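You operate a simulated robot arm through the tools that you are given. There is no shell and no other tool. Be economical: measure what you need, move in short steps, check, and stop when the job is done.

The job below is to be done with a simulated two-armed robot. You get a single attempt, and the scene is never put back.

JOB
Take the lid off the felt tin and lay it down on the paint table.

It is judged by the outcome, as a careful person would: the job done as asked, and still so three seconds after it is handed in. It fails if anything else is knocked over, pushed out of place, dropped, spilled or broken. Lids that push on must go on centred and level and be pressed home; caps that screw on are set level and turned clockwise until they are tight.

ROBOT AND FRAMES
Two 6-joint arms with two-finger grippers on one trunk, on a base that drives. Base frame: it is fixed to the floor where the robot stands at the start and does not move with it; the origin is under the middle of the robot, x ahead of it, y to its left, z up; the surface under the hand at the start is at about z = 0.88. Units: m, degrees, N and s.
The left shoulder is at the start at [0.061, 0.144, 0.888], the right one opposite. With the tool pointing down near the work surface each hand reaches from about 0.28 to 0.7 m from the robot's upright axis, wherever it stands, measured 20 degrees to its own side. Payload 2.45 kg a hand.
Tool frame (each hand has its own): the origin (TCP) lies between the finger pads and is the grasp point; the fingertips stand 0.026 m ahead of it; z points along the fingers, y is the line along which they close. Largest opening 0.096 m; the body of the gripper starts 0.069 m behind the TCP.
Orientation is that of the tool frame in the base frame, as a unit quaternion [x, y, z, w]. With the fingers straight down and closing along the base's y, the tool's x points along the base's -x, its y along +y and its z along -z.

CONTROLS
- The arms move only by the tool apply_moves. It takes "left_targets", "right_targets" or both (then of equal length, played together; a hand with none holds still); each is one flat list of numbers, 7 for each row, row after row: the shift along the base's x, y, z in m, then the turn, a rotation vector about the base's x, y, z in degrees, then the gripper command, from -1 (fully open) to 1 (shut), values between in proportion. In form: [dx, dy, dz, ax, ay, az, claw, dx, dy, dz, ax, ay, az, claw, ...]. A call has 1 to 20 rows; each row shifts and turns the commanded pose from where the row before left it. A row lasts 0.2 s, in which the tool goes at most 0.05 m and 8.6 degrees; a call with a longer step from one row to the next is refused whole, and so is a gripper value outside its range. A pose out of reach is approached as far as the arm can. The call stops where the force on the tool passes 40 N (or 10 N more than at its start, if that is more) or the arm is blocked; 0.2 s more then pass. The fingers move at their own pace and stop on an object; they squeeze with about 40 N. The grip force told is the motor's: it shows also when the fingers shut on nothing. Time passes only in rows, and 0.2 s behind the last, so rows that do not move let the fingers close. It gives the time, the measured TCP pose, the force on the tool (base axes), the opening and the grip force at its end, in the units of the frame above (readings bear some noise), with the torque about the TCP (base axes, N m) and any sound that the robot's microphone picked up.
- Cameras (640 x 400 px; columns grow to the right, rows downward): "scene" is now at [0.1391, -0.0185, 1.5178]; the picture's right is [-0.25, -0.97, 0.00], its down [-0.63, 0.16, -0.76] and it looks along [0.73, -0.19, -0.65] (base axes); focal length 296 px, centre (320, 200). "left" rides on the left gripper at [0.082, -0.003, -0.098] in its tool frame; the picture's right is [0.04, 1.00, 0.00], its down [-0.73, 0.03, -0.68] and it looks along [-0.68, 0.03, 0.73] (tool axes); focal length 256 px, centre (320, 200). "right" rides on the right gripper at [0.081, 0.003, -0.098] in its tool frame; the picture's right is [-0.04, 1.00, 0.00], its down [-0.73, -0.03, -0.68] and it looks along [-0.68, -0.03, 0.73] (tool axes); focal length 256 px, centre (320, 200). There is no depth. A picture from a camera that has moved, and an enlarged one, comes with that camera's place and axes in the base frame and with its lens. The place of the scene camera against the robot may be out by one fixed shift of up to 0.018 m in any direction.
- camera(camera): a new picture of that camera. The clock stands still meanwhile.
- raise_lower(by): slides the trunk up (or, below 0, down) by that many m; the arms and the scene camera ride with it, the base frame stays. It gives what a move gives, with no picture.
- steer(legs): drives the robot by 1 to 6 legs, each [ahead, turn to the left] in m and degrees, along the robot's own axes; the way and the turn of a leg run together, so that a leg with both is an arc; at most 1.5 m and 180 degrees a leg. The arms and the cameras ride along, it lands a little off, and it stops where it bumps. It gives what a move gives.
- aim_head(pan, tilt): turns the head with the scene camera to pan (to the left, within 86 degrees either way) and tilt (down, from -29 to 69), counted from straight ahead of the robot. It gives what a move gives.
- enlarge(camera, box): a new picture of the part [left, top, right, bottom] of that camera's present view, enlarged. The clock stands still meanwhile.
- finish_job(): hands the job in; it is judged then, once.

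Go step by step. Nothing tells you exact positions but the pictures and the camera data: compare them with the known pose of the tool, close in by small moves and look again before you grip or let go. The budget is 120 turns and 100 pictures, counting those below and the enlarged ones. Unless the task says otherwise, let go and move clear before handing in, and close with one line.

The tools are called as name(argument=value, ...) on one line, values as JSON. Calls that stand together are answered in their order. apply_moves: Moves the arms, as the interface text tells. Its arguments: {"type":"object","properties":{"left_targets":{"type":"array","items":{"type":"number"}},"right_targets":{"type":"array","items":{"type":"number"}}},"required":[]} The other tools are called the same way: raise_lower (by) slides the trunk up or down; steer (legs) drives the base; aim_head (pan, tilt) turns the head that bears the scene camera; camera (camera) takes a picture; enlarge (camera, box) takes an enlarged picture of a part of a camera's view; finish_job () hands the job in.

At the start:

```text
time_s: 0.0
left_tcp_pos: [0.5451, 0.1122, 1.1493]
left_tcp_rot: [-0.002, 1.0, 0.0, -0.001]
left_force: [-0.7, 0.0, 0.0]
left_wrist_torque: [0.0, 0.02, -0.02]
left_width: 0.096
left_gripper_force: 0.1
right_tcp_pos: [0.4638, -0.2952, 1.2438]
right_tcp_rot: [-0.003, 1.0, 0.0, 0.0]
right_force: [-0.4, 0.1, 0.8]
right_wrist_torque: [0.04, -0.01, 0.0]
right_width: 0.0959
right_gripper_force: 0.2
trunk travel left (down, up): [-0.513, 0.077]
robot x, y, heading: [-0.0042, 0.0012, -0.0]
head pan, tilt: [-14.7, 40.6]
```

scene: 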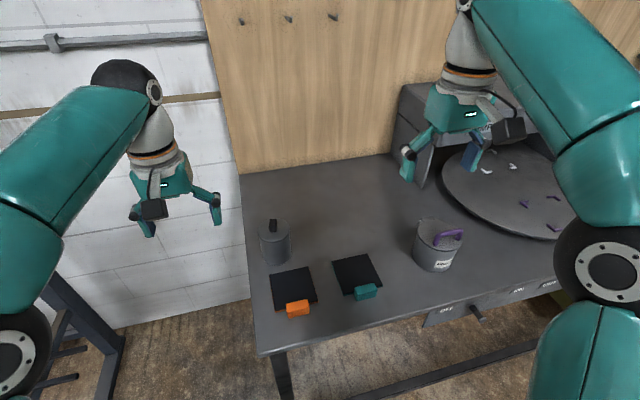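
right: 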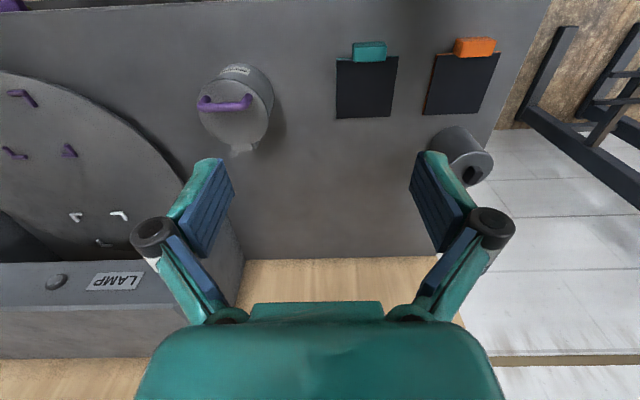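
left: 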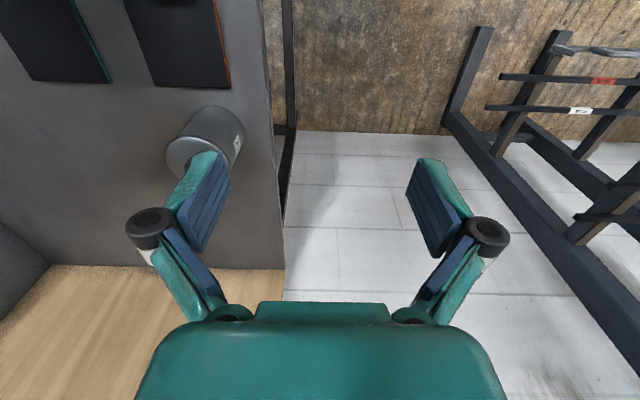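

I see two tins on the table, one with a dark knob and one with a purple handle and a label. I'll read the labels first and look around for the paint table.

enlarge(camera="scene", box=[380, 200, 500, 290])

enlarge(camera="scene", box=[230, 200, 390, 320])

enlarge(camera="left", box=[140, 80, 300, 180])

enlarge(camera="left", box=[440, 0, 640, 140])

```text
4.44 times, centred on (440, 245) of scene
camera zoom: at [0.1391, -0.0185, 1.5178], right [-0.25, -0.97, 0.0], down [-0.63, 0.16, -0.76], along [0.73, -0.19, -0.65], focal length 1314 px, centre (-213, 0)
```

zoom: 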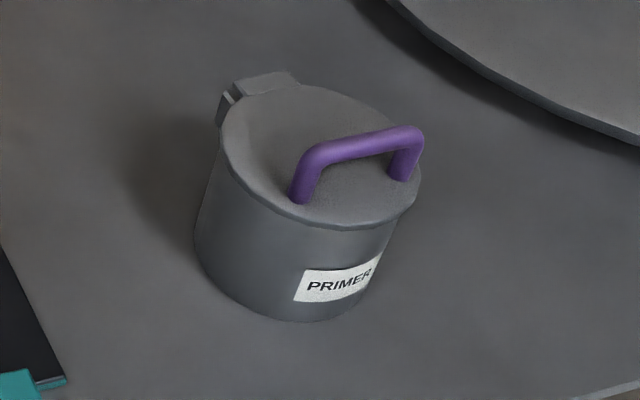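

```text
3.33 times, centred on (310, 260) of scene
camera zoom: at [0.1391, -0.0185, 1.5178], right [-0.25, -0.97, 0.0], down [-0.63, 0.16, -0.76], along [0.73, -0.19, -0.65], focal length 985 px, centre (353, 0)
```

zoom: 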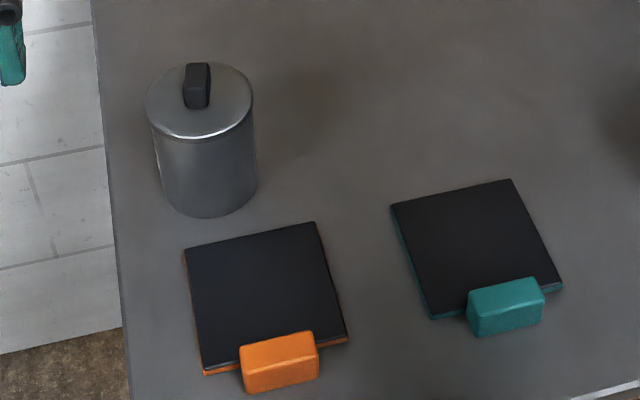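

```text
4.00 times, centred on (220, 130) of left
camera zoom: at [0.4638, 0.1088, 1.2473], right [-0.04, 1.0, 0.0], down [0.73, 0.03, 0.68], along [0.68, 0.03, -0.73], focal length 1024 px, centre (720, 480)
```

zoom: 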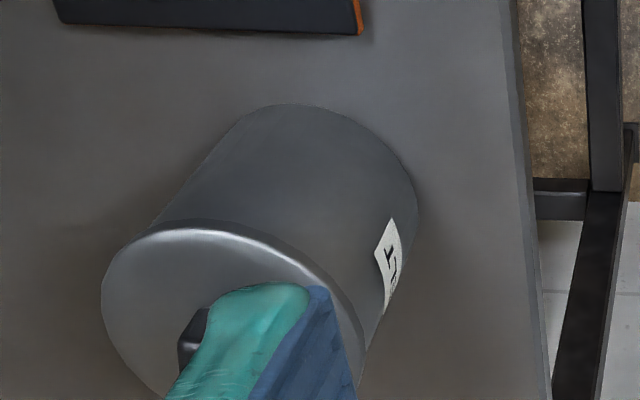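

```text
2.86 times, centred on (540, 70) of left
camera zoom: at [0.4638, 0.1088, 1.2473], right [-0.04, 1.0, 0.0], down [0.73, 0.03, 0.68], along [0.68, 0.03, -0.73], focal length 731 px, centre (-309, 571)
```

zoom: 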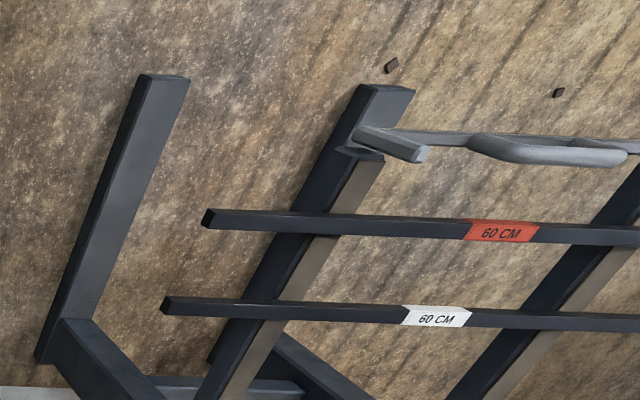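

The right-hand tin is "PRIMER". The knobbed tin has a label facing left that I can't read yet. I'll look around for other tables and tins.

aim_head(pan=60, tilt=30)

camera(camera="scene")

aim_head(pan=-65, tilt=30)

camera(camera="scene")

```text
time_s: 1.5
left_tcp_pos: [0.5454, 0.1131, 1.1495]
left_tcp_rot: [-0.001, 1.0, -0.001, -0.001]
left_force: [-0.2, -1.0, 0.5]
left_wrist_torque: [0.02, -0.01, 0.03]
left_width: 0.0963
left_gripper_force: 0.1
right_tcp_pos: [0.4641, -0.2941, 1.2443]
right_tcp_rot: [-0.002, 1.0, 0.0, -0.001]
right_force: [1.2, -0.1, 0.2]
right_wrist_torque: [0.03, 0.0, 0.0]
right_width: 0.0958
right_gripper_force: 0.0
trunk travel left (down, up): [-0.513, 0.077]
robot x, y, heading: [0.0012, 0.0018, 0.2]
head pan, tilt: [60.0, 30.0]
```

```text
92 pictures are left
camera scene: at [0.1025, 0.0813, 1.534], right [0.87, -0.5, 0.0], down [-0.25, -0.43, -0.87], along [0.43, 0.75, -0.5], focal length 296 px, centre (320, 200)
```

scene: 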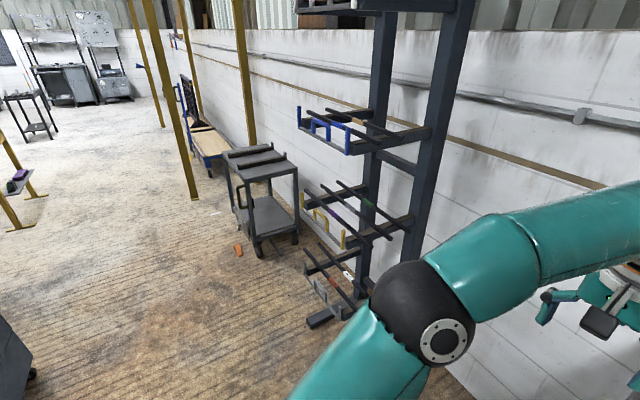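

```text
time_s: 3.5
left_tcp_pos: [0.5452, 0.1143, 1.1491]
left_tcp_rot: [-0.002, 1.0, 0.0, 0.0]
left_force: [-0.4, 0.3, 0.0]
left_wrist_torque: [0.01, -0.02, -0.01]
left_width: 0.0962
left_gripper_force: 0.0
right_tcp_pos: [0.4636, -0.2949, 1.244]
right_tcp_rot: [-0.003, 1.0, 0.0, 0.0]
right_force: [0.6, 0.6, -0.1]
right_wrist_torque: [0.01, -0.03, 0.0]
right_width: 0.096
right_gripper_force: 0.1
trunk travel left (down, up): [-0.513, 0.077]
robot x, y, heading: [-0.0003, 0.0007, 0.1]
head pan, tilt: [-65.0, 30.0]
```

```text
91 pictures are left
camera scene: at [0.0954, -0.079, 1.534], right [-0.91, -0.42, 0.0], down [-0.21, 0.45, -0.87], along [0.37, -0.78, -0.5], focal length 296 px, centre (320, 200)
```

scene: 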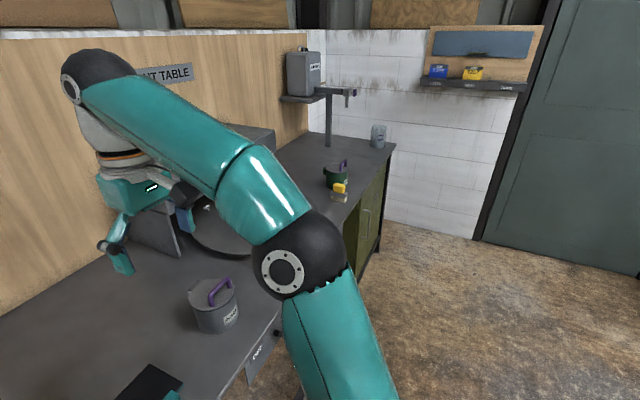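

There is a sign reading "...NT TABLE" on the wall and more vessels on the right bench. I'll zoom in on these and look at the front wall.

enlarge(camera="scene", box=[260, 30, 420, 220])

enlarge(camera="scene", box=[100, 40, 260, 140])

aim_head(pan=-15, tilt=10)

camera(camera="scene")

```text
2.11 times, centred on (340, 125) of scene
camera zoom: at [0.0954, -0.079, 1.534], right [-0.91, -0.42, 0.0], down [-0.21, 0.45, -0.87], along [0.37, -0.78, -0.5], focal length 622 px, centre (278, 358)
```

zoom: 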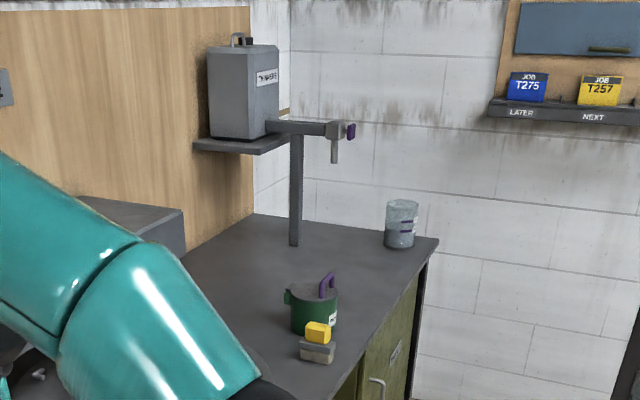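

```text
4.00 times, centred on (180, 90) of scene
camera zoom: at [0.0954, -0.079, 1.534], right [-0.91, -0.42, 0.0], down [-0.21, 0.45, -0.87], along [0.37, -0.78, -0.5], focal length 1182 px, centre (880, 640)
```

zoom: 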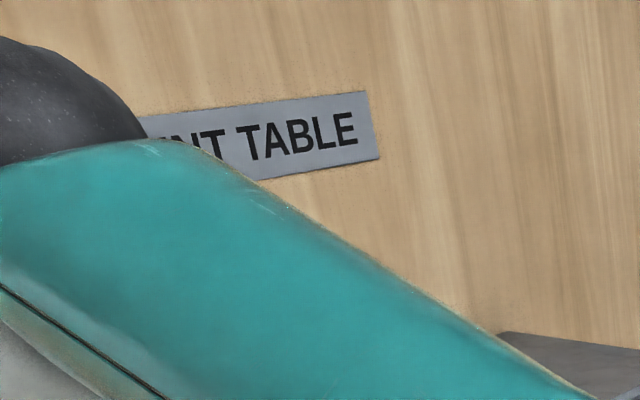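

```text
time_s: 4.7
left_tcp_pos: [0.5451, 0.1117, 1.1479]
left_tcp_rot: [-0.002, 1.0, -0.001, -0.001]
left_force: [-0.4, -0.4, 0.6]
left_wrist_torque: [0.0, 0.01, 0.01]
left_width: 0.0958
left_gripper_force: 0.1
right_tcp_pos: [0.4638, -0.2948, 1.2449]
right_tcp_rot: [-0.003, 1.0, 0.0, 0.0]
right_force: [0.7, -0.6, -0.8]
right_wrist_torque: [0.04, 0.01, 0.01]
right_width: 0.0959
right_gripper_force: 0.0
trunk travel left (down, up): [-0.513, 0.077]
robot x, y, heading: [-0.003, 0.0019, -0.1]
head pan, tilt: [-15.0, 10.0]
```

```text
88 pictures are left
camera scene: at [0.147, -0.0212, 1.5663], right [-0.26, -0.97, 0.0], down [-0.17, 0.05, -0.98], along [0.95, -0.26, -0.17], focal length 296 px, centre (320, 200)
```

scene: 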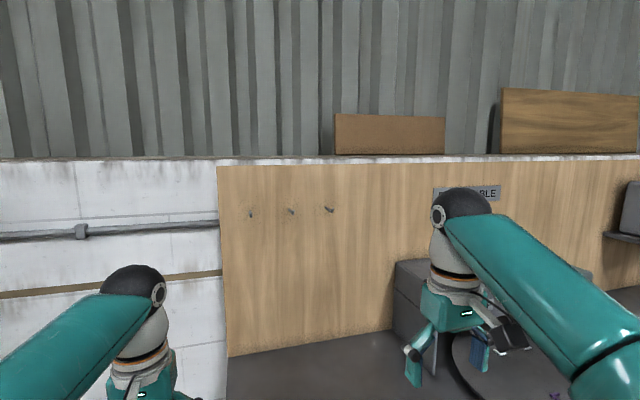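

The bench in front is the PAINT TABLE. The knobbed tin stands near x≈0.68, y≈-0.03. I'll move the left hand over and turn it to read that tin's label.

apply_moves(left_targets=[0, 0.02, 0, 0, 0, -8.5, -1, 0, 0.02, 0, 0, 0, -8.5, -1, 0, 0.02, 0, 0, 0, -8.5, -1, 0, 0.02, -0.01, 0, 0, -8.5, -1, 0, 0.02, -0.01, 0, 0, -8.5, -1])

camera(camera="left")

```text
time_s: 5.9
left_tcp_pos: [0.5475, 0.2131, 1.1255]
left_tcp_rot: [0.362, 0.932, -0.001, 0.0]
left_force: [0.1, 0.2, -0.1]
left_wrist_torque: [-0.03, -0.01, 0.03]
left_width: 0.0959
left_gripper_force: 0.1
right_tcp_pos: [0.4638, -0.294, 1.2446]
right_tcp_rot: [-0.003, 1.0, 0.0, 0.0]
right_force: [-0.7, -0.4, -1.1]
right_wrist_torque: [-0.02, -0.01, -0.01]
right_width: 0.0957
right_gripper_force: 0.1
trunk travel left (down, up): [-0.513, 0.077]
robot x, y, heading: [-0.0058, -0.0023, 0.2]
head pan, tilt: [-15.0, 10.0]
```

```text
87 pictures are left
camera left: at [0.4848, 0.265, 1.2249], right [0.64, 0.76, 0.0], down [0.56, -0.47, 0.68], along [0.52, -0.44, -0.73], focal length 256 px, centre (320, 200)
```

left: 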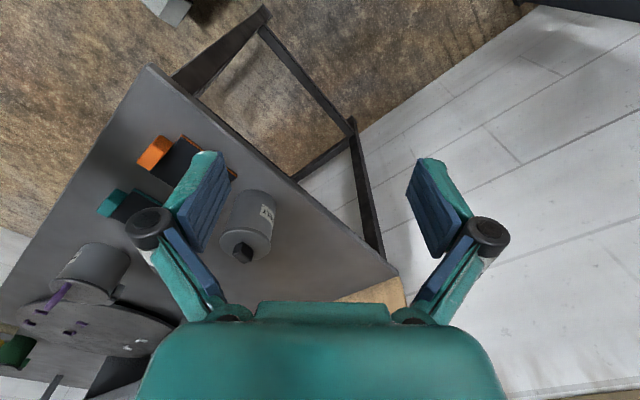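

enlarge(camera="left", box=[200, 170, 300, 280])

```text
3.64 times, centred on (250, 225) of left
camera zoom: at [0.4848, 0.265, 1.2249], right [0.64, 0.76, 0.0], down [0.56, -0.47, 0.68], along [0.52, -0.44, -0.73], focal length 931 px, centre (574, 109)
```

zoom: 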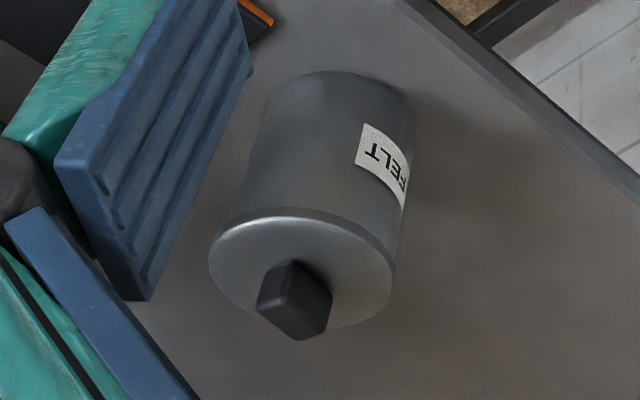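

It reads "FELT", and its knob is at roughly (0.658, -0.034, 1.0). I'll bring the left hand back square in front of it to see how the knob is turned.

apply_moves(left_targets=[0, -0.031, 0, 0, 0, 5.3, -1, 0, -0.031, 0, 0, 0, 5.3, -1, 0, -0.031, 0, 0, 0, 5.3, -1, 0, -0.031, 0, 0, 0, 5.3, -1, 0, -0.031, 0, 0, 0, 5.3, -1, 0, -0.031, 0, 0, 0, 5.3, -1, 0, -0.031, 0, 0, 0, 5.3, -1, 0, -0.031, 0, 0, 0, 5.4, -1])

camera(camera="left")

aim_head(pan=-5, tilt=42)

camera(camera="scene")

```text
time_s: 7.7
left_tcp_pos: [0.5466, -0.0366, 1.1272]
left_tcp_rot: [-0.002, 1.0, 0.0, -0.001]
left_force: [0.1, -0.1, 0.9]
left_wrist_torque: [0.04, 0.02, 0.03]
left_width: 0.0962
left_gripper_force: 0.0
right_tcp_pos: [0.4642, -0.2944, 1.2438]
right_tcp_rot: [-0.002, 1.0, 0.001, -0.001]
right_force: [1.1, 0.0, -1.0]
right_wrist_torque: [0.03, 0.03, 0.05]
right_width: 0.0962
right_gripper_force: 0.1
trunk travel left (down, up): [-0.513, 0.077]
robot x, y, heading: [0.0008, 0.0001, 0.2]
head pan, tilt: [-15.0, 10.0]
```

```text
85 pictures are left
camera left: at [0.465, -0.0406, 1.2248], right [-0.05, 1.0, 0.0], down [0.73, 0.03, 0.68], along [0.68, 0.03, -0.74], focal length 256 px, centre (320, 200)
```

left: 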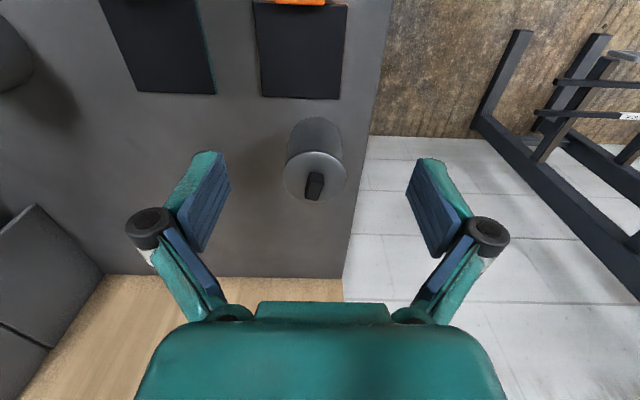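

```text
time_s: 8.7
left_tcp_pos: [0.5457, -0.0351, 1.127]
left_tcp_rot: [-0.002, 1.0, 0.0, -0.001]
left_force: [0.4, -0.3, 0.0]
left_wrist_torque: [-0.05, -0.03, 0.01]
left_width: 0.0958
left_gripper_force: 0.0
right_tcp_pos: [0.4635, -0.2946, 1.2438]
right_tcp_rot: [-0.002, 1.0, 0.0, 0.0]
right_force: [0.3, 0.2, 0.0]
right_wrist_torque: [0.01, 0.03, -0.03]
right_width: 0.096
right_gripper_force: 0.0
trunk travel left (down, up): [-0.513, 0.077]
robot x, y, heading: [0.0005, 0.0028, -0.0]
head pan, tilt: [-5.0, 42.0]
```

```text
84 pictures are left
camera scene: at [0.1405, -0.0042, 1.5157], right [-0.09, -1.0, 0.0], down [-0.67, 0.06, -0.74], along [0.74, -0.07, -0.67], focal length 296 px, centre (320, 200)
```

scene: 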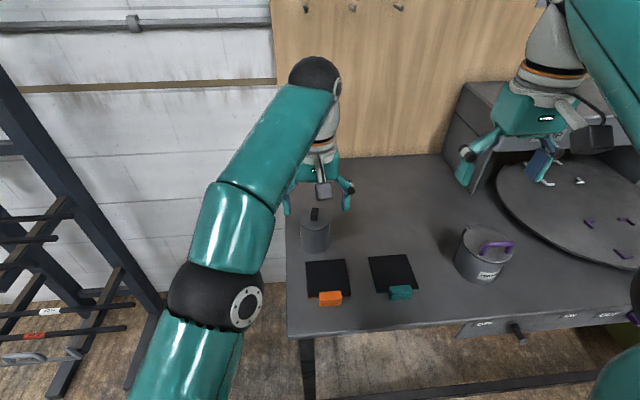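

enlarge(camera="left", box=[260, 105, 370, 215])

enlarge(camera="scene", box=[280, 190, 360, 260])

```text
3.64 times, centred on (315, 160) of left
camera zoom: at [0.4643, -0.0386, 1.2253], right [-0.04, 1.0, 0.0], down [0.73, 0.03, 0.68], along [0.68, 0.03, -0.73], focal length 931 px, centre (338, 346)
```

zoom: 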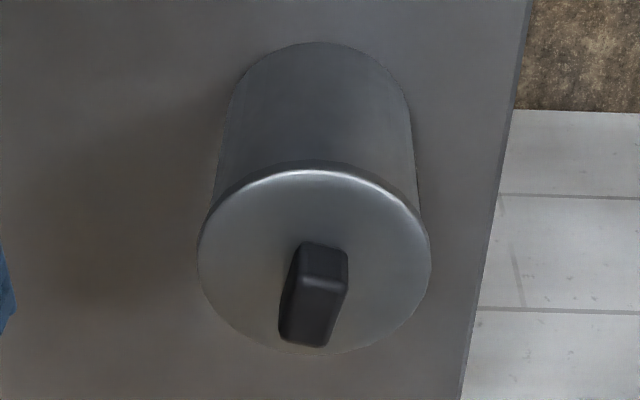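

```text
5.71 times, centred on (320, 225) of scene
camera zoom: at [0.1405, -0.0042, 1.5157], right [-0.09, -1.0, 0.0], down [-0.67, 0.06, -0.74], along [0.74, -0.07, -0.67], focal length 1689 px, centre (320, 57)
```

zoom: 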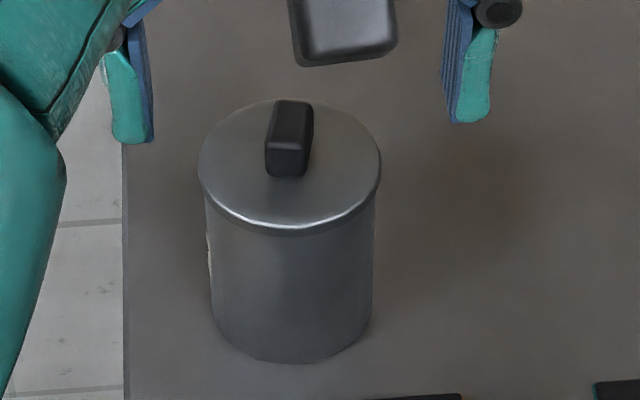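

The knob is a bar lying nearly along x, turned about -10°, with its top near (0.660, -0.038, 1.000). I'll move above it with that yaw and check.

apply_moves(left_targets=[0.0285, 0, 0, 0, 0, -5, -1, 0.0285, -0.001, 0, 0, 0, -5, -1, 0.0285, -0.001, 0, 0, 0, 0, -1, 0.0285, -0.001, 0, 0, 0, 0, -1, 0, 0, -0.03, 0, 0, 0, -1, 0, 0, -0.03, 0, 0, 0, -1])

camera(camera="left")

enlarge(camera="scene", box=[260, 160, 380, 260])

```text
time_s: 10.1
left_tcp_pos: [0.5741, -0.0153, 1.0348]
left_tcp_rot: [0.086, 0.996, -0.001, 0.0]
left_force: [0.6, -0.4, 0.2]
left_wrist_torque: [0.01, 0.01, 0.01]
left_width: 0.096
left_gripper_force: 0.0
left hand out of reach, approached as far as the arm can: row 1, 2, 3, 4
right_tcp_pos: [0.4653, -0.2935, 1.2448]
right_tcp_rot: [-0.002, 1.0, 0.0, -0.001]
right_force: [0.6, -0.4, -0.1]
right_wrist_torque: [-0.01, 0.01, 0.02]
right_width: 0.096
right_gripper_force: 0.2
trunk travel left (down, up): [-0.513, 0.077]
robot x, y, heading: [0.0016, 0.0008, 0.0]
head pan, tilt: [-5.0, 42.0]
```

```text
81 pictures are left
camera left: at [0.4928, -0.0057, 1.1336], right [0.13, 0.99, 0.0], down [0.73, -0.09, 0.68], along [0.67, -0.09, -0.73], focal length 256 px, centre (320, 200)
```

left: 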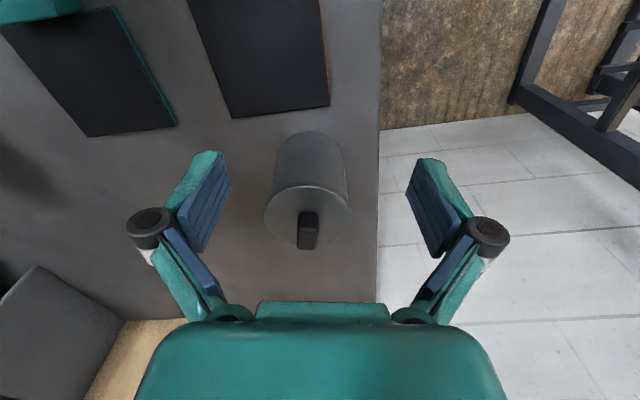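

```text
4.00 times, centred on (320, 210) of scene
camera zoom: at [0.1413, -0.0043, 1.5156], right [-0.09, -1.0, 0.0], down [-0.67, 0.06, -0.74], along [0.74, -0.07, -0.67], focal length 1182 px, centre (320, 160)
```

zoom: 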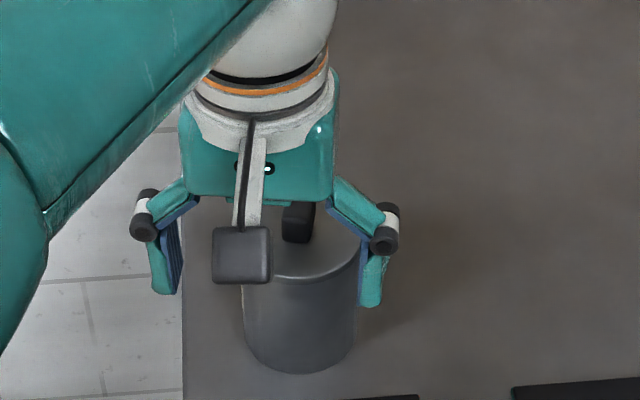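

The knob is out of reach from here. I'll raise the trunk and turn the robot right about 20°, which puts the tin on the left arm's own side.

raise_lower(by=0.075)

steer(legs=[[0, -20]])

camera(camera="left")

camera(camera="scene")

```text
time_s: 11.2
left_tcp_pos: [0.5726, -0.0154, 1.1111]
left_tcp_rot: [0.086, 0.996, 0.0, -0.001]
left_force: [-0.6, -0.7, 0.1]
left_wrist_torque: [0.01, -0.02, -0.01]
left_width: 0.096
left_gripper_force: 0.0
right_tcp_pos: [0.4627, -0.2943, 1.32]
right_tcp_rot: [-0.003, 1.0, 0.0, 0.0]
right_force: [-1.0, 0.6, 0.1]
right_wrist_torque: [0.02, 0.02, -0.01]
right_width: 0.0958
right_gripper_force: 0.1
trunk travel left (down, up): [-0.588, 0.002]
robot x, y, heading: [-0.0002, 0.0011, 0.1]
head pan, tilt: [-5.0, 42.0]
```

```text
time_s: 12.8
left_tcp_pos: [0.5284, -0.2125, 1.1106]
left_tcp_rot: [0.258, 0.966, -0.001, -0.002]
left_force: [0.1, -0.1, 0.6]
left_wrist_torque: [-0.01, 0.02, 0.02]
left_width: 0.096
left_gripper_force: 0.0
right_tcp_pos: [0.3302, -0.437, 1.3185]
right_tcp_rot: [0.174, 0.985, 0.0, -0.001]
right_force: [0.0, 0.8, -0.8]
right_wrist_torque: [0.01, 0.02, -0.01]
right_width: 0.096
right_gripper_force: 0.1
trunk travel left (down, up): [-0.588, 0.002]
robot x, y, heading: [0.002, 0.0161, -20.2]
head pan, tilt: [-5.0, 42.0]
```

```text
79 pictures are left
camera left: at [0.4565, -0.1754, 1.2089], right [0.47, 0.89, 0.0], down [0.65, -0.34, 0.68], along [0.6, -0.32, -0.74], focal length 256 px, centre (320, 200)
```

left: 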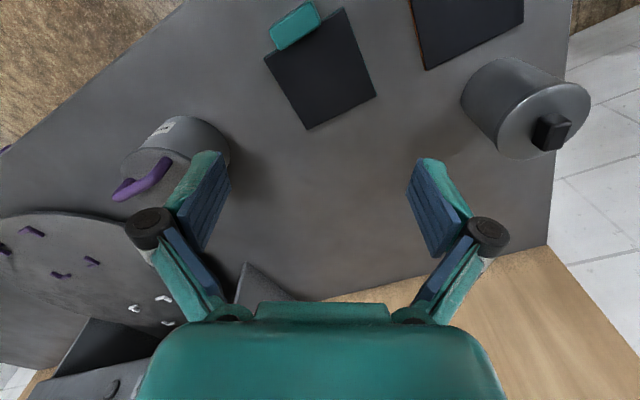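

```text
78 pictures are left
camera scene: at [0.1323, -0.0373, 1.5906], right [-0.42, -0.91, 0.0], down [-0.61, 0.28, -0.74], along [0.67, -0.32, -0.67], focal length 296 px, centre (320, 200)
```

scene: 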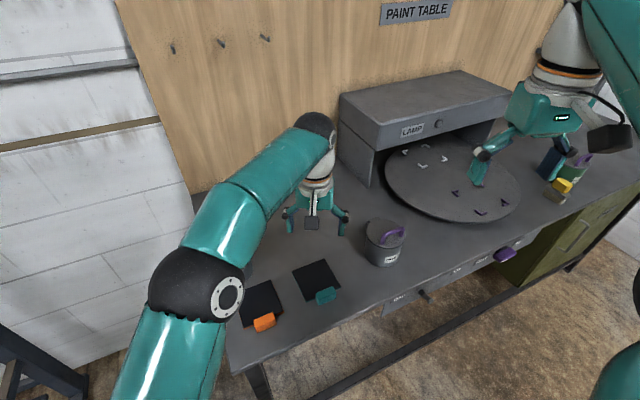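

Now I'll move the left hand over the knob at (0.657, -0.040) and set the yaw to -10°.

apply_moves(left_targets=[0.0214, 0.0288, 0, 0, 0, 3.33, -1, 0.0214, 0.0288, 0, 0, 0, 3.33, -1, 0.0214, 0.0288, 0, 0, 0, 3.33, -1, 0.0214, 0.0288, 0, 0, 0, 3.33, -1, 0.0214, 0.0288, 0, 0, 0, 3.33, -1, 0.0214, 0.0288, 0, 0, 0, 3.33, -1])

camera(camera="left")

camera(camera="scene")

```text
time_s: 14.2
left_tcp_pos: [0.6579, -0.0395, 1.1078]
left_tcp_rot: [0.087, 0.996, -0.001, -0.001]
left_force: [0.3, -0.2, -0.5]
left_wrist_torque: [0.0, 0.01, 0.05]
left_width: 0.0961
left_gripper_force: 0.0
right_tcp_pos: [0.3294, -0.4365, 1.3191]
right_tcp_rot: [0.174, 0.985, 0.0, -0.001]
right_force: [0.4, 0.0, 0.4]
right_wrist_torque: [-0.02, 0.0, -0.02]
right_width: 0.0962
right_gripper_force: 0.0
trunk travel left (down, up): [-0.588, 0.002]
robot x, y, heading: [0.0004, 0.0188, -20.1]
head pan, tilt: [-5.0, 42.0]
```

```text
77 pictures are left
camera left: at [0.5765, -0.0276, 1.2068], right [0.13, 0.99, 0.0], down [0.73, -0.1, 0.68], along [0.67, -0.09, -0.74], focal length 256 px, centre (320, 200)
```

left: 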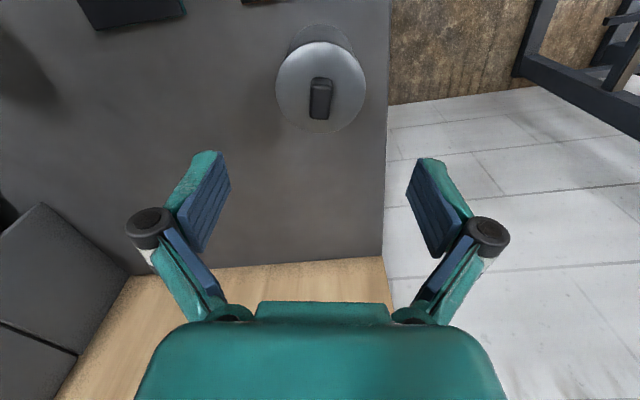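

```text
76 pictures are left
camera scene: at [0.1325, -0.0362, 1.5906], right [-0.42, -0.91, 0.0], down [-0.61, 0.28, -0.74], along [0.67, -0.32, -0.67], focal length 296 px, centre (320, 200)
```

scene: 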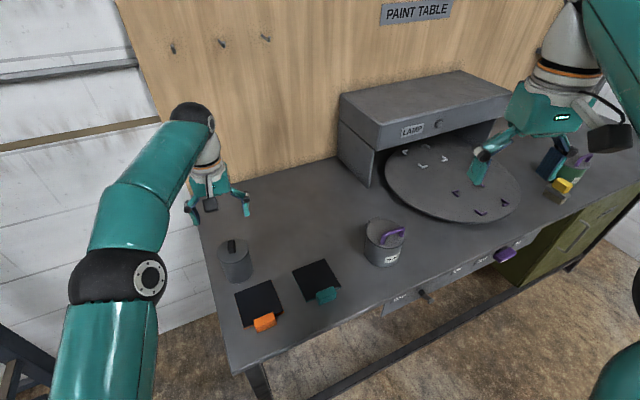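

enlarge(camera="left", box=[265, 20, 375, 140])

```text
3.33 times, centred on (320, 80) of left
camera zoom: at [0.5765, -0.0276, 1.2068], right [0.13, 0.99, 0.0], down [0.73, -0.1, 0.68], along [0.67, -0.09, -0.74], focal length 853 px, centre (320, 600)
```

zoom: 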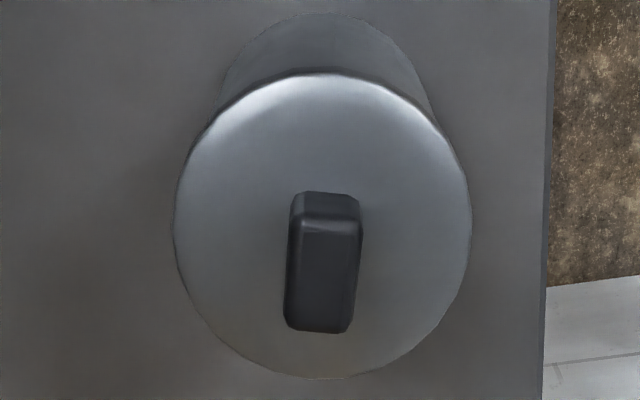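

The knob is centred under the hand at about (0.657, -0.0375) and needs roughly 4° more yaw. I'll descend partway and check.

apply_moves(left_targets=[0, 0.001, -0.02, 0, 0, -4, -1, 0, 0.001, -0.02, 0, 0, 0, -1, 0, 0, -0.02, 0, 0, 0, -1])

camera(camera="left")

enlarge(camera="scene", box=[170, 180, 290, 290])

```text
time_s: 15.0
left_tcp_pos: [0.6562, -0.0375, 1.0494]
left_tcp_rot: [0.123, 0.992, -0.001, -0.001]
left_force: [0.3, 0.0, 0.7]
left_wrist_torque: [-0.01, 0.01, -0.02]
left_width: 0.0961
left_gripper_force: 0.1
right_tcp_pos: [0.3303, -0.4361, 1.32]
right_tcp_rot: [0.174, 0.985, 0.001, -0.001]
right_force: [-0.3, 0.1, -0.1]
right_wrist_torque: [-0.01, 0.02, -0.02]
right_width: 0.0957
right_gripper_force: 0.0
trunk travel left (down, up): [-0.588, 0.002]
robot x, y, heading: [0.0009, 0.0207, -20.0]
head pan, tilt: [-5.0, 42.0]
```

```text
74 pictures are left
camera left: at [0.5777, -0.0207, 1.1491], right [0.2, 0.98, 0.0], down [0.72, -0.15, 0.68], along [0.66, -0.14, -0.73], focal length 256 px, centre (320, 200)
```

left: 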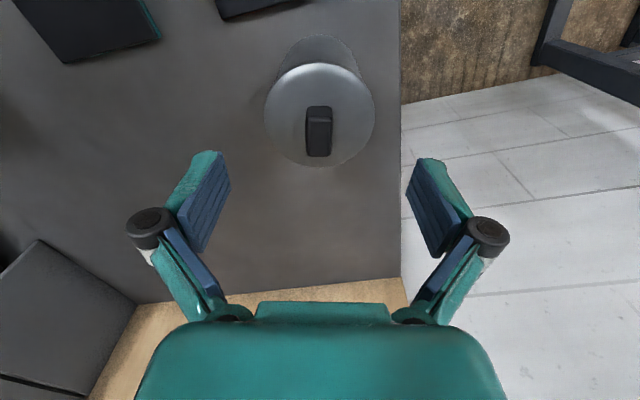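

```text
3.64 times, centred on (230, 235) of scene
camera zoom: at [0.1322, -0.0364, 1.5906], right [-0.42, -0.91, 0.0], down [-0.61, 0.28, -0.74], along [0.67, -0.32, -0.67], focal length 1075 px, centre (647, 73)
```

zoom: 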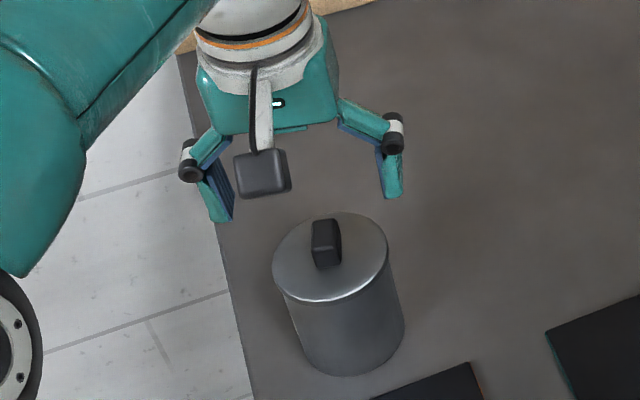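

enlarge(camera="left", box=[255, 50, 385, 180])

```text
3.08 times, centred on (320, 115) of left
camera zoom: at [0.5777, -0.0207, 1.1491], right [0.2, 0.98, 0.0], down [0.72, -0.15, 0.68], along [0.66, -0.14, -0.73], focal length 788 px, centre (320, 462)
```

zoom: 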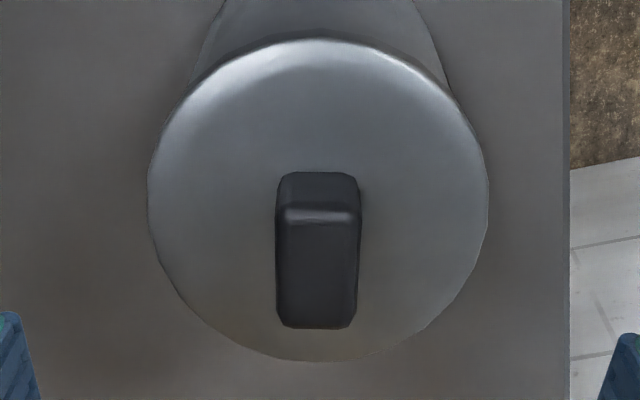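

The left-camera views agree on the knob being at about (0.660, -0.0375), with its top near 0.998 and the lid near 0.978. I'll descend to straddle the knob, keeping the tips just above the lid.

apply_moves(left_targets=[0.003, 0, -0.015, 0, 0, 0, -1, 0, 0, -0.01, 0, 0, 0, -1, 0, 0, -0.008, 0, 0, 0, -1])

camera(camera="left")

enlarge(camera="scene", box=[170, 180, 290, 290])

```text
time_s: 15.8
left_tcp_pos: [0.6592, -0.0377, 1.0172]
left_tcp_rot: [0.122, 0.993, 0.0, -0.001]
left_force: [0.1, -0.7, 0.0]
left_wrist_torque: [-0.01, 0.02, -0.01]
left_width: 0.0958
left_gripper_force: 0.1
right_tcp_pos: [0.3305, -0.4362, 1.3196]
right_tcp_rot: [0.174, 0.985, 0.0, 0.0]
right_force: [0.8, 1.1, -0.4]
right_wrist_torque: [0.03, 0.02, 0.0]
right_width: 0.0961
right_gripper_force: 0.1
trunk travel left (down, up): [-0.588, 0.002]
robot x, y, heading: [0.0049, 0.0205, -20.1]
head pan, tilt: [-5.0, 42.0]
```

```text
71 pictures are left
camera left: at [0.5799, -0.0209, 1.1159], right [0.2, 0.98, 0.0], down [0.72, -0.15, 0.68], along [0.66, -0.14, -0.74], focal length 256 px, centre (320, 200)
```

left: 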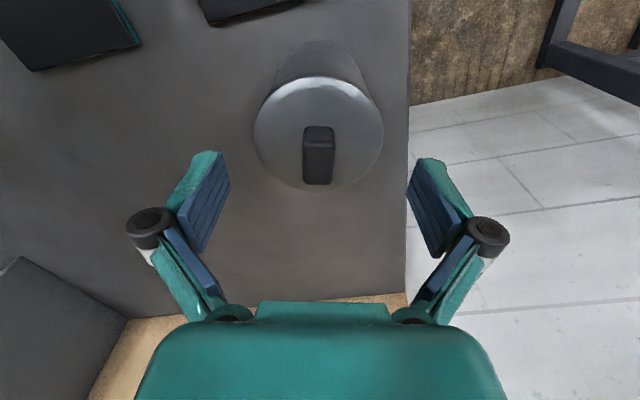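

```text
3.64 times, centred on (230, 235) of scene
camera zoom: at [0.1321, -0.0365, 1.5906], right [-0.42, -0.91, 0.0], down [-0.61, 0.28, -0.74], along [0.67, -0.32, -0.67], focal length 1075 px, centre (647, 73)
```

zoom: 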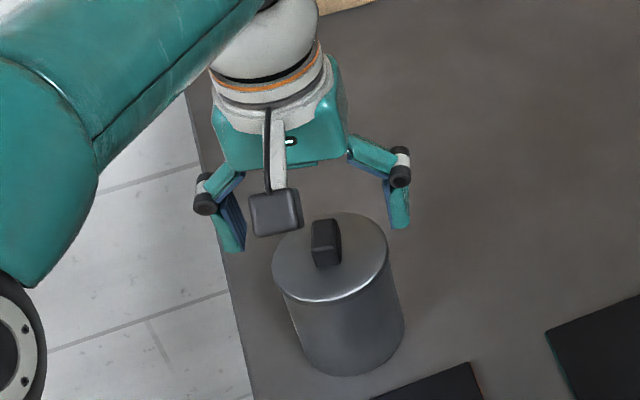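

The knob is centred between the fingers in the left view. I'll go down another 7 mm and close.

apply_moves(left_targets=[0, 0, -0.007, 0, 0, 0, -1, 0, 0, 0, 0, 0, 0, 0.3, 0, 0, 0, 0, 0, 0, 0.3])

camera(camera="left")

enlarge(camera="scene", box=[170, 180, 290, 290])

```text
time_s: 16.6
left_tcp_pos: [0.6602, -0.0377, 1.0105]
left_tcp_rot: [0.122, 0.993, 0.0, -0.001]
left_force: [-0.4, 0.6, 1.1]
left_wrist_torque: [0.0, 0.03, 0.0]
left_width: 0.0336
left_gripper_force: 0.0
right_tcp_pos: [0.3281, -0.4347, 1.3191]
right_tcp_rot: [0.173, 0.985, 0.0, -0.001]
right_force: [-0.1, 0.2, -0.2]
right_wrist_torque: [-0.03, 0.02, -0.01]
right_width: 0.096
right_gripper_force: 0.2
trunk travel left (down, up): [-0.588, 0.002]
robot x, y, heading: [0.0042, 0.022, -20.0]
head pan, tilt: [-5.0, 42.0]
```

```text
69 pictures are left
camera left: at [0.5793, -0.0213, 1.1096], right [0.2, 0.98, 0.0], down [0.72, -0.15, 0.68], along [0.66, -0.14, -0.73], focal length 256 px, centre (320, 200)
```

left: 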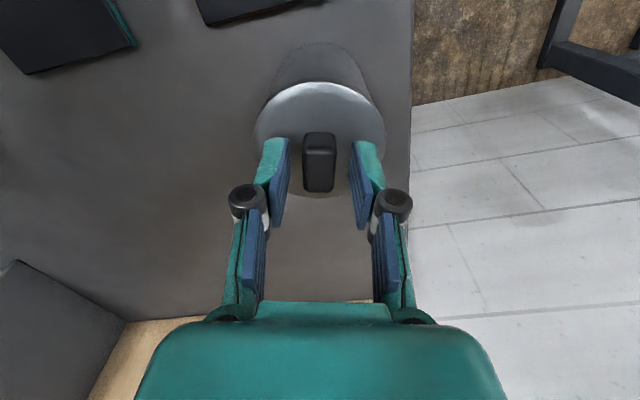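

```text
3.64 times, centred on (230, 235) of scene
camera zoom: at [0.1318, -0.0366, 1.5907], right [-0.42, -0.91, 0.0], down [-0.61, 0.28, -0.74], along [0.67, -0.32, -0.67], focal length 1075 px, centre (647, 73)
```

zoom: 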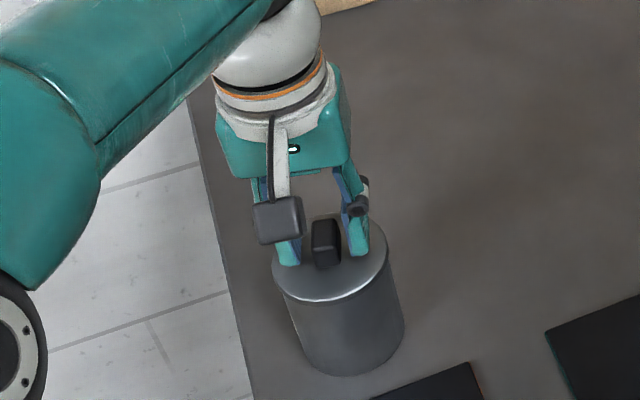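

It's well centred, so I'll close on the knob.

apply_moves(left_targets=[0, 0, 0, 0, 0, 0, 1, 0, 0, 0, 0, 0, 0, 1, 0, 0, 0, 0, 0, 0, 1])

camera(camera="left")

```text
time_s: 17.4
left_tcp_pos: [0.6589, -0.0374, 1.0119]
left_tcp_rot: [0.122, 0.992, 0.0, -0.001]
left_force: [0.1, 0.1, -1.1]
left_wrist_torque: [0.0, 0.0, 0.0]
left_width: 0.0164
left_gripper_force: 39.8
right_tcp_pos: [0.3297, -0.4358, 1.3176]
right_tcp_rot: [0.173, 0.985, 0.001, -0.001]
right_force: [0.6, 0.1, 0.5]
right_wrist_torque: [-0.01, -0.02, 0.03]
right_width: 0.096
right_gripper_force: 0.1
trunk travel left (down, up): [-0.588, 0.002]
robot x, y, heading: [0.0008, 0.0181, -20.3]
head pan, tilt: [-5.0, 42.0]
```

```text
67 pictures are left
camera left: at [0.5794, -0.0213, 1.1095], right [0.2, 0.98, 0.0], down [0.72, -0.15, 0.68], along [0.66, -0.14, -0.73], focal length 256 px, centre (320, 200)
```

left: 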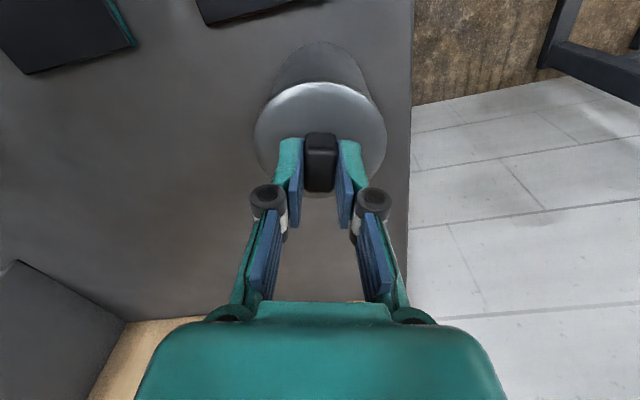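

The knob is gripped at 16 mm. I'll lift slowly and watch whether the tin stays put.

apply_moves(left_targets=[0, 0, 0.002, 0, 0, 0, 1, 0, 0, 0.002, 0, 0, 0, 1, 0, 0, 0.002, 0, 0, 0, 1, 0, 0, 0.002, 0, 0, 0, 1])

enlarge(camera="scene", box=[170, 180, 290, 290])

enlarge(camera="left", box=[240, 20, 400, 220])

```text
time_s: 18.4
left_tcp_pos: [0.6595, -0.0382, 1.0197]
left_tcp_rot: [0.123, 0.992, -0.001, -0.001]
left_force: [1.1, 0.0, -1.1]
left_wrist_torque: [0.0, 0.0, -0.01]
left_width: 0.0171
left_gripper_force: 40.4
right_tcp_pos: [0.3305, -0.4363, 1.3198]
right_tcp_rot: [0.173, 0.985, 0.0, 0.0]
right_force: [-0.7, -0.4, -0.2]
right_wrist_torque: [0.02, 0.03, -0.02]
right_width: 0.0957
right_gripper_force: 0.1
trunk travel left (down, up): [-0.588, 0.002]
robot x, y, heading: [0.006, 0.0171, -20.1]
head pan, tilt: [-5.0, 42.0]
```

```text
3.64 times, centred on (230, 235) of scene
camera zoom: at [0.132, -0.0366, 1.5906], right [-0.42, -0.91, 0.0], down [-0.61, 0.28, -0.74], along [0.67, -0.32, -0.67], focal length 1075 px, centre (647, 73)
```

zoom: 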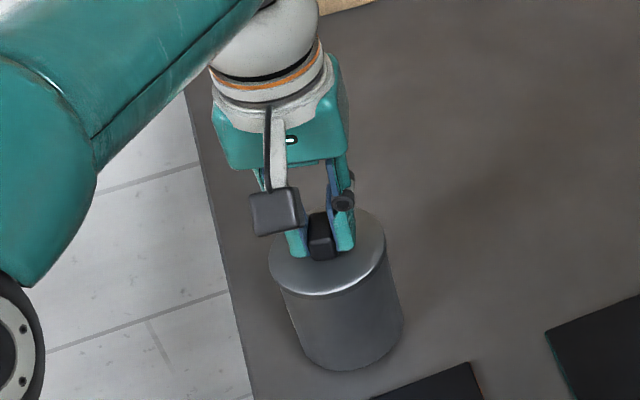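

```text
2.00 times, centred on (320, 120) of left
camera zoom: at [0.5787, -0.0215, 1.1179], right [0.2, 0.98, 0.0], down [0.72, -0.15, 0.68], along [0.66, -0.14, -0.73], focal length 512 px, centre (320, 360)
```

zoom: 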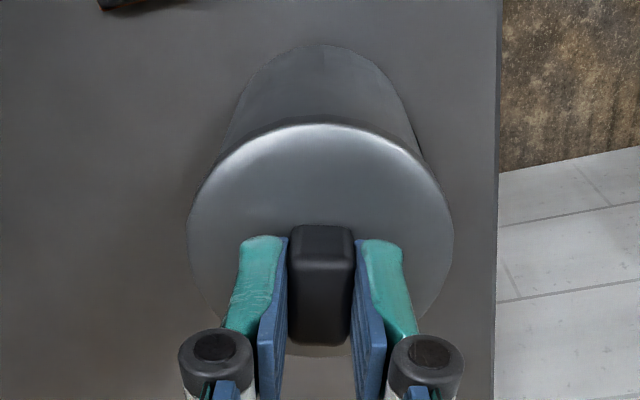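

The tin came up with its lid, so the lid is a tight push fit and the body has to be held. I'll set the tin back down exactly where it stood and bring the right hand in to hold the body.

apply_moves(left_targets=[0, 0, -0.002, 0, 0, 0, 1, 0, 0, -0.002, 0, 0, 0, 1, 0, 0, -0.002, 0, 0, 0, 1, 0, 0, -0.002, 0, 0, 0, 1])

enlarge(camera="scene", box=[170, 180, 290, 290])

```text
time_s: 19.4
left_tcp_pos: [0.6598, -0.0384, 1.0112]
left_tcp_rot: [0.122, 0.993, -0.001, 0.0]
left_force: [0.0, -1.1, 0.9]
left_wrist_torque: [-0.02, 0.01, 0.01]
left_width: 0.0169
left_gripper_force: 39.7
right_tcp_pos: [0.3285, -0.4359, 1.3194]
right_tcp_rot: [0.173, 0.985, 0.0, 0.0]
right_force: [-0.9, 0.1, 0.3]
right_wrist_torque: [0.0, -0.02, -0.03]
right_width: 0.0958
right_gripper_force: 0.1
trunk travel left (down, up): [-0.588, 0.002]
robot x, y, heading: [0.0048, 0.0214, -20.2]
head pan, tilt: [-5.0, 42.0]
```

```text
3.64 times, centred on (230, 235) of scene
camera zoom: at [0.1316, -0.0366, 1.5907], right [-0.42, -0.91, 0.0], down [-0.61, 0.28, -0.74], along [0.67, -0.32, -0.67], focal length 1075 px, centre (647, 73)
```

zoom: 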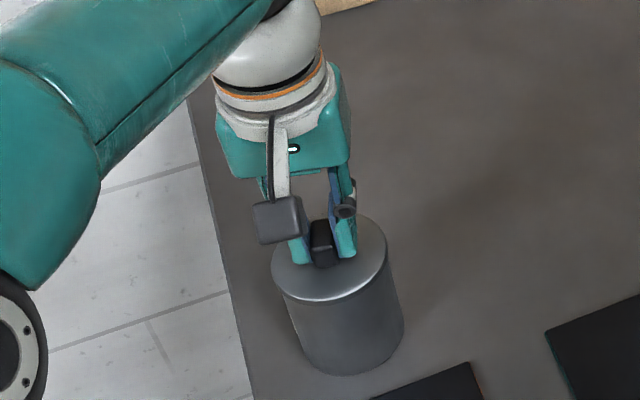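

The tin is back in place. Now I'll turn the right hand to approach from the front-right at 45°, staging it well above the table.

apply_moves(right_targets=[0.0087, 0.0133, -0.0086, 0, 0, 8.15, -1, 0.0087, 0.0133, -0.0086, 0, 0, 8.15, -1, 0.0087, 0.0133, -0.0086, 0, 0, 8.15, -1, 0.0087, 0.0133, -0.0086, 0, 0, 8.15, -1, 0.0087, 0.0133, -0.0086, 0, 0, 8.15, -1, 0.0087, 0.0133, -0.0086, 0, 0, 8.15, -1, 0.0087, 0.0133, -0.0086, 0, 0, 8.15, -1, 0.0087, 0.0133, -0.0086, 0, 0, 8.15, -1, 0.0087, 0.0133, -0.0086, 5.3, -5.3, 0, -1, 0.0087, 0.0133, -0.0086, 5.3, -5.3, 0, -1, 0.0087, 0.0133, -0.0086, 5.3, -5.3, 0, -1, 0.0087, 0.0133, -0.0086, 5.3, -5.3, 0, -1, 0.0087, 0.0133, -0.0086, 5.3, -5.3, 0, -1, 0.0087, 0.0133, -0.0086, 5.3, -5.3, 0, -1])

camera(camera="scene")

camera(camera="right")

```text
time_s: 22.4
left_tcp_pos: [0.6579, -0.0379, 1.0112]
left_tcp_rot: [0.122, 0.993, 0.0, 0.0]
left_force: [1.1, -0.2, 2.3]
left_wrist_torque: [0.0, 0.01, -0.03]
left_width: 0.017
left_gripper_force: 40.2
right_tcp_pos: [0.4509, -0.2508, 1.1998]
right_tcp_rot: [-0.353, 0.853, 0.145, 0.355]
right_force: [-0.3, -0.2, 0.6]
right_wrist_torque: [0.03, 0.01, 0.0]
right_width: 0.0959
right_gripper_force: 0.0
trunk travel left (down, up): [-0.588, 0.002]
robot x, y, heading: [0.0004, 0.0175, -20.0]
head pan, tilt: [-5.0, 42.0]
```

```text
63 pictures are left
camera scene: at [0.1316, -0.0367, 1.5907], right [-0.42, -0.91, 0.0], down [-0.61, 0.28, -0.74], along [0.67, -0.32, -0.67], focal length 296 px, centre (320, 200)
```

scene: 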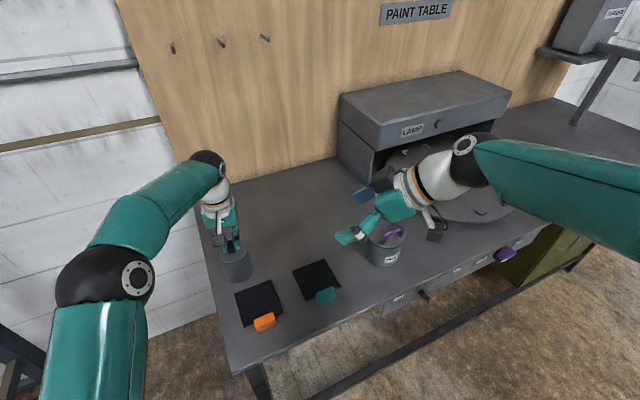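

```text
62 pictures are left
camera right: at [0.3582, -0.3382, 1.2102], right [-0.69, 0.73, 0.03], down [0.05, 0.01, 1.0], along [0.72, 0.69, -0.04], focal length 256 px, centre (320, 200)
```

right: 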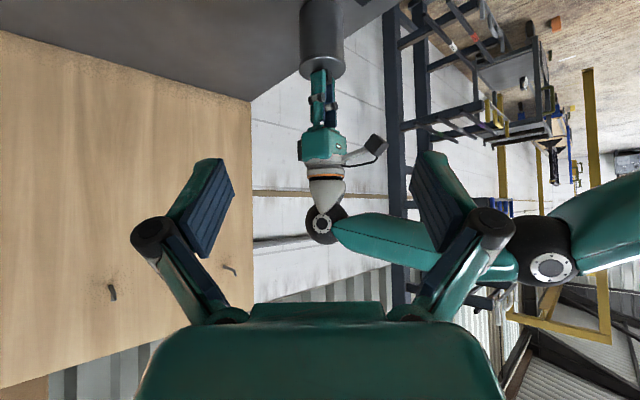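

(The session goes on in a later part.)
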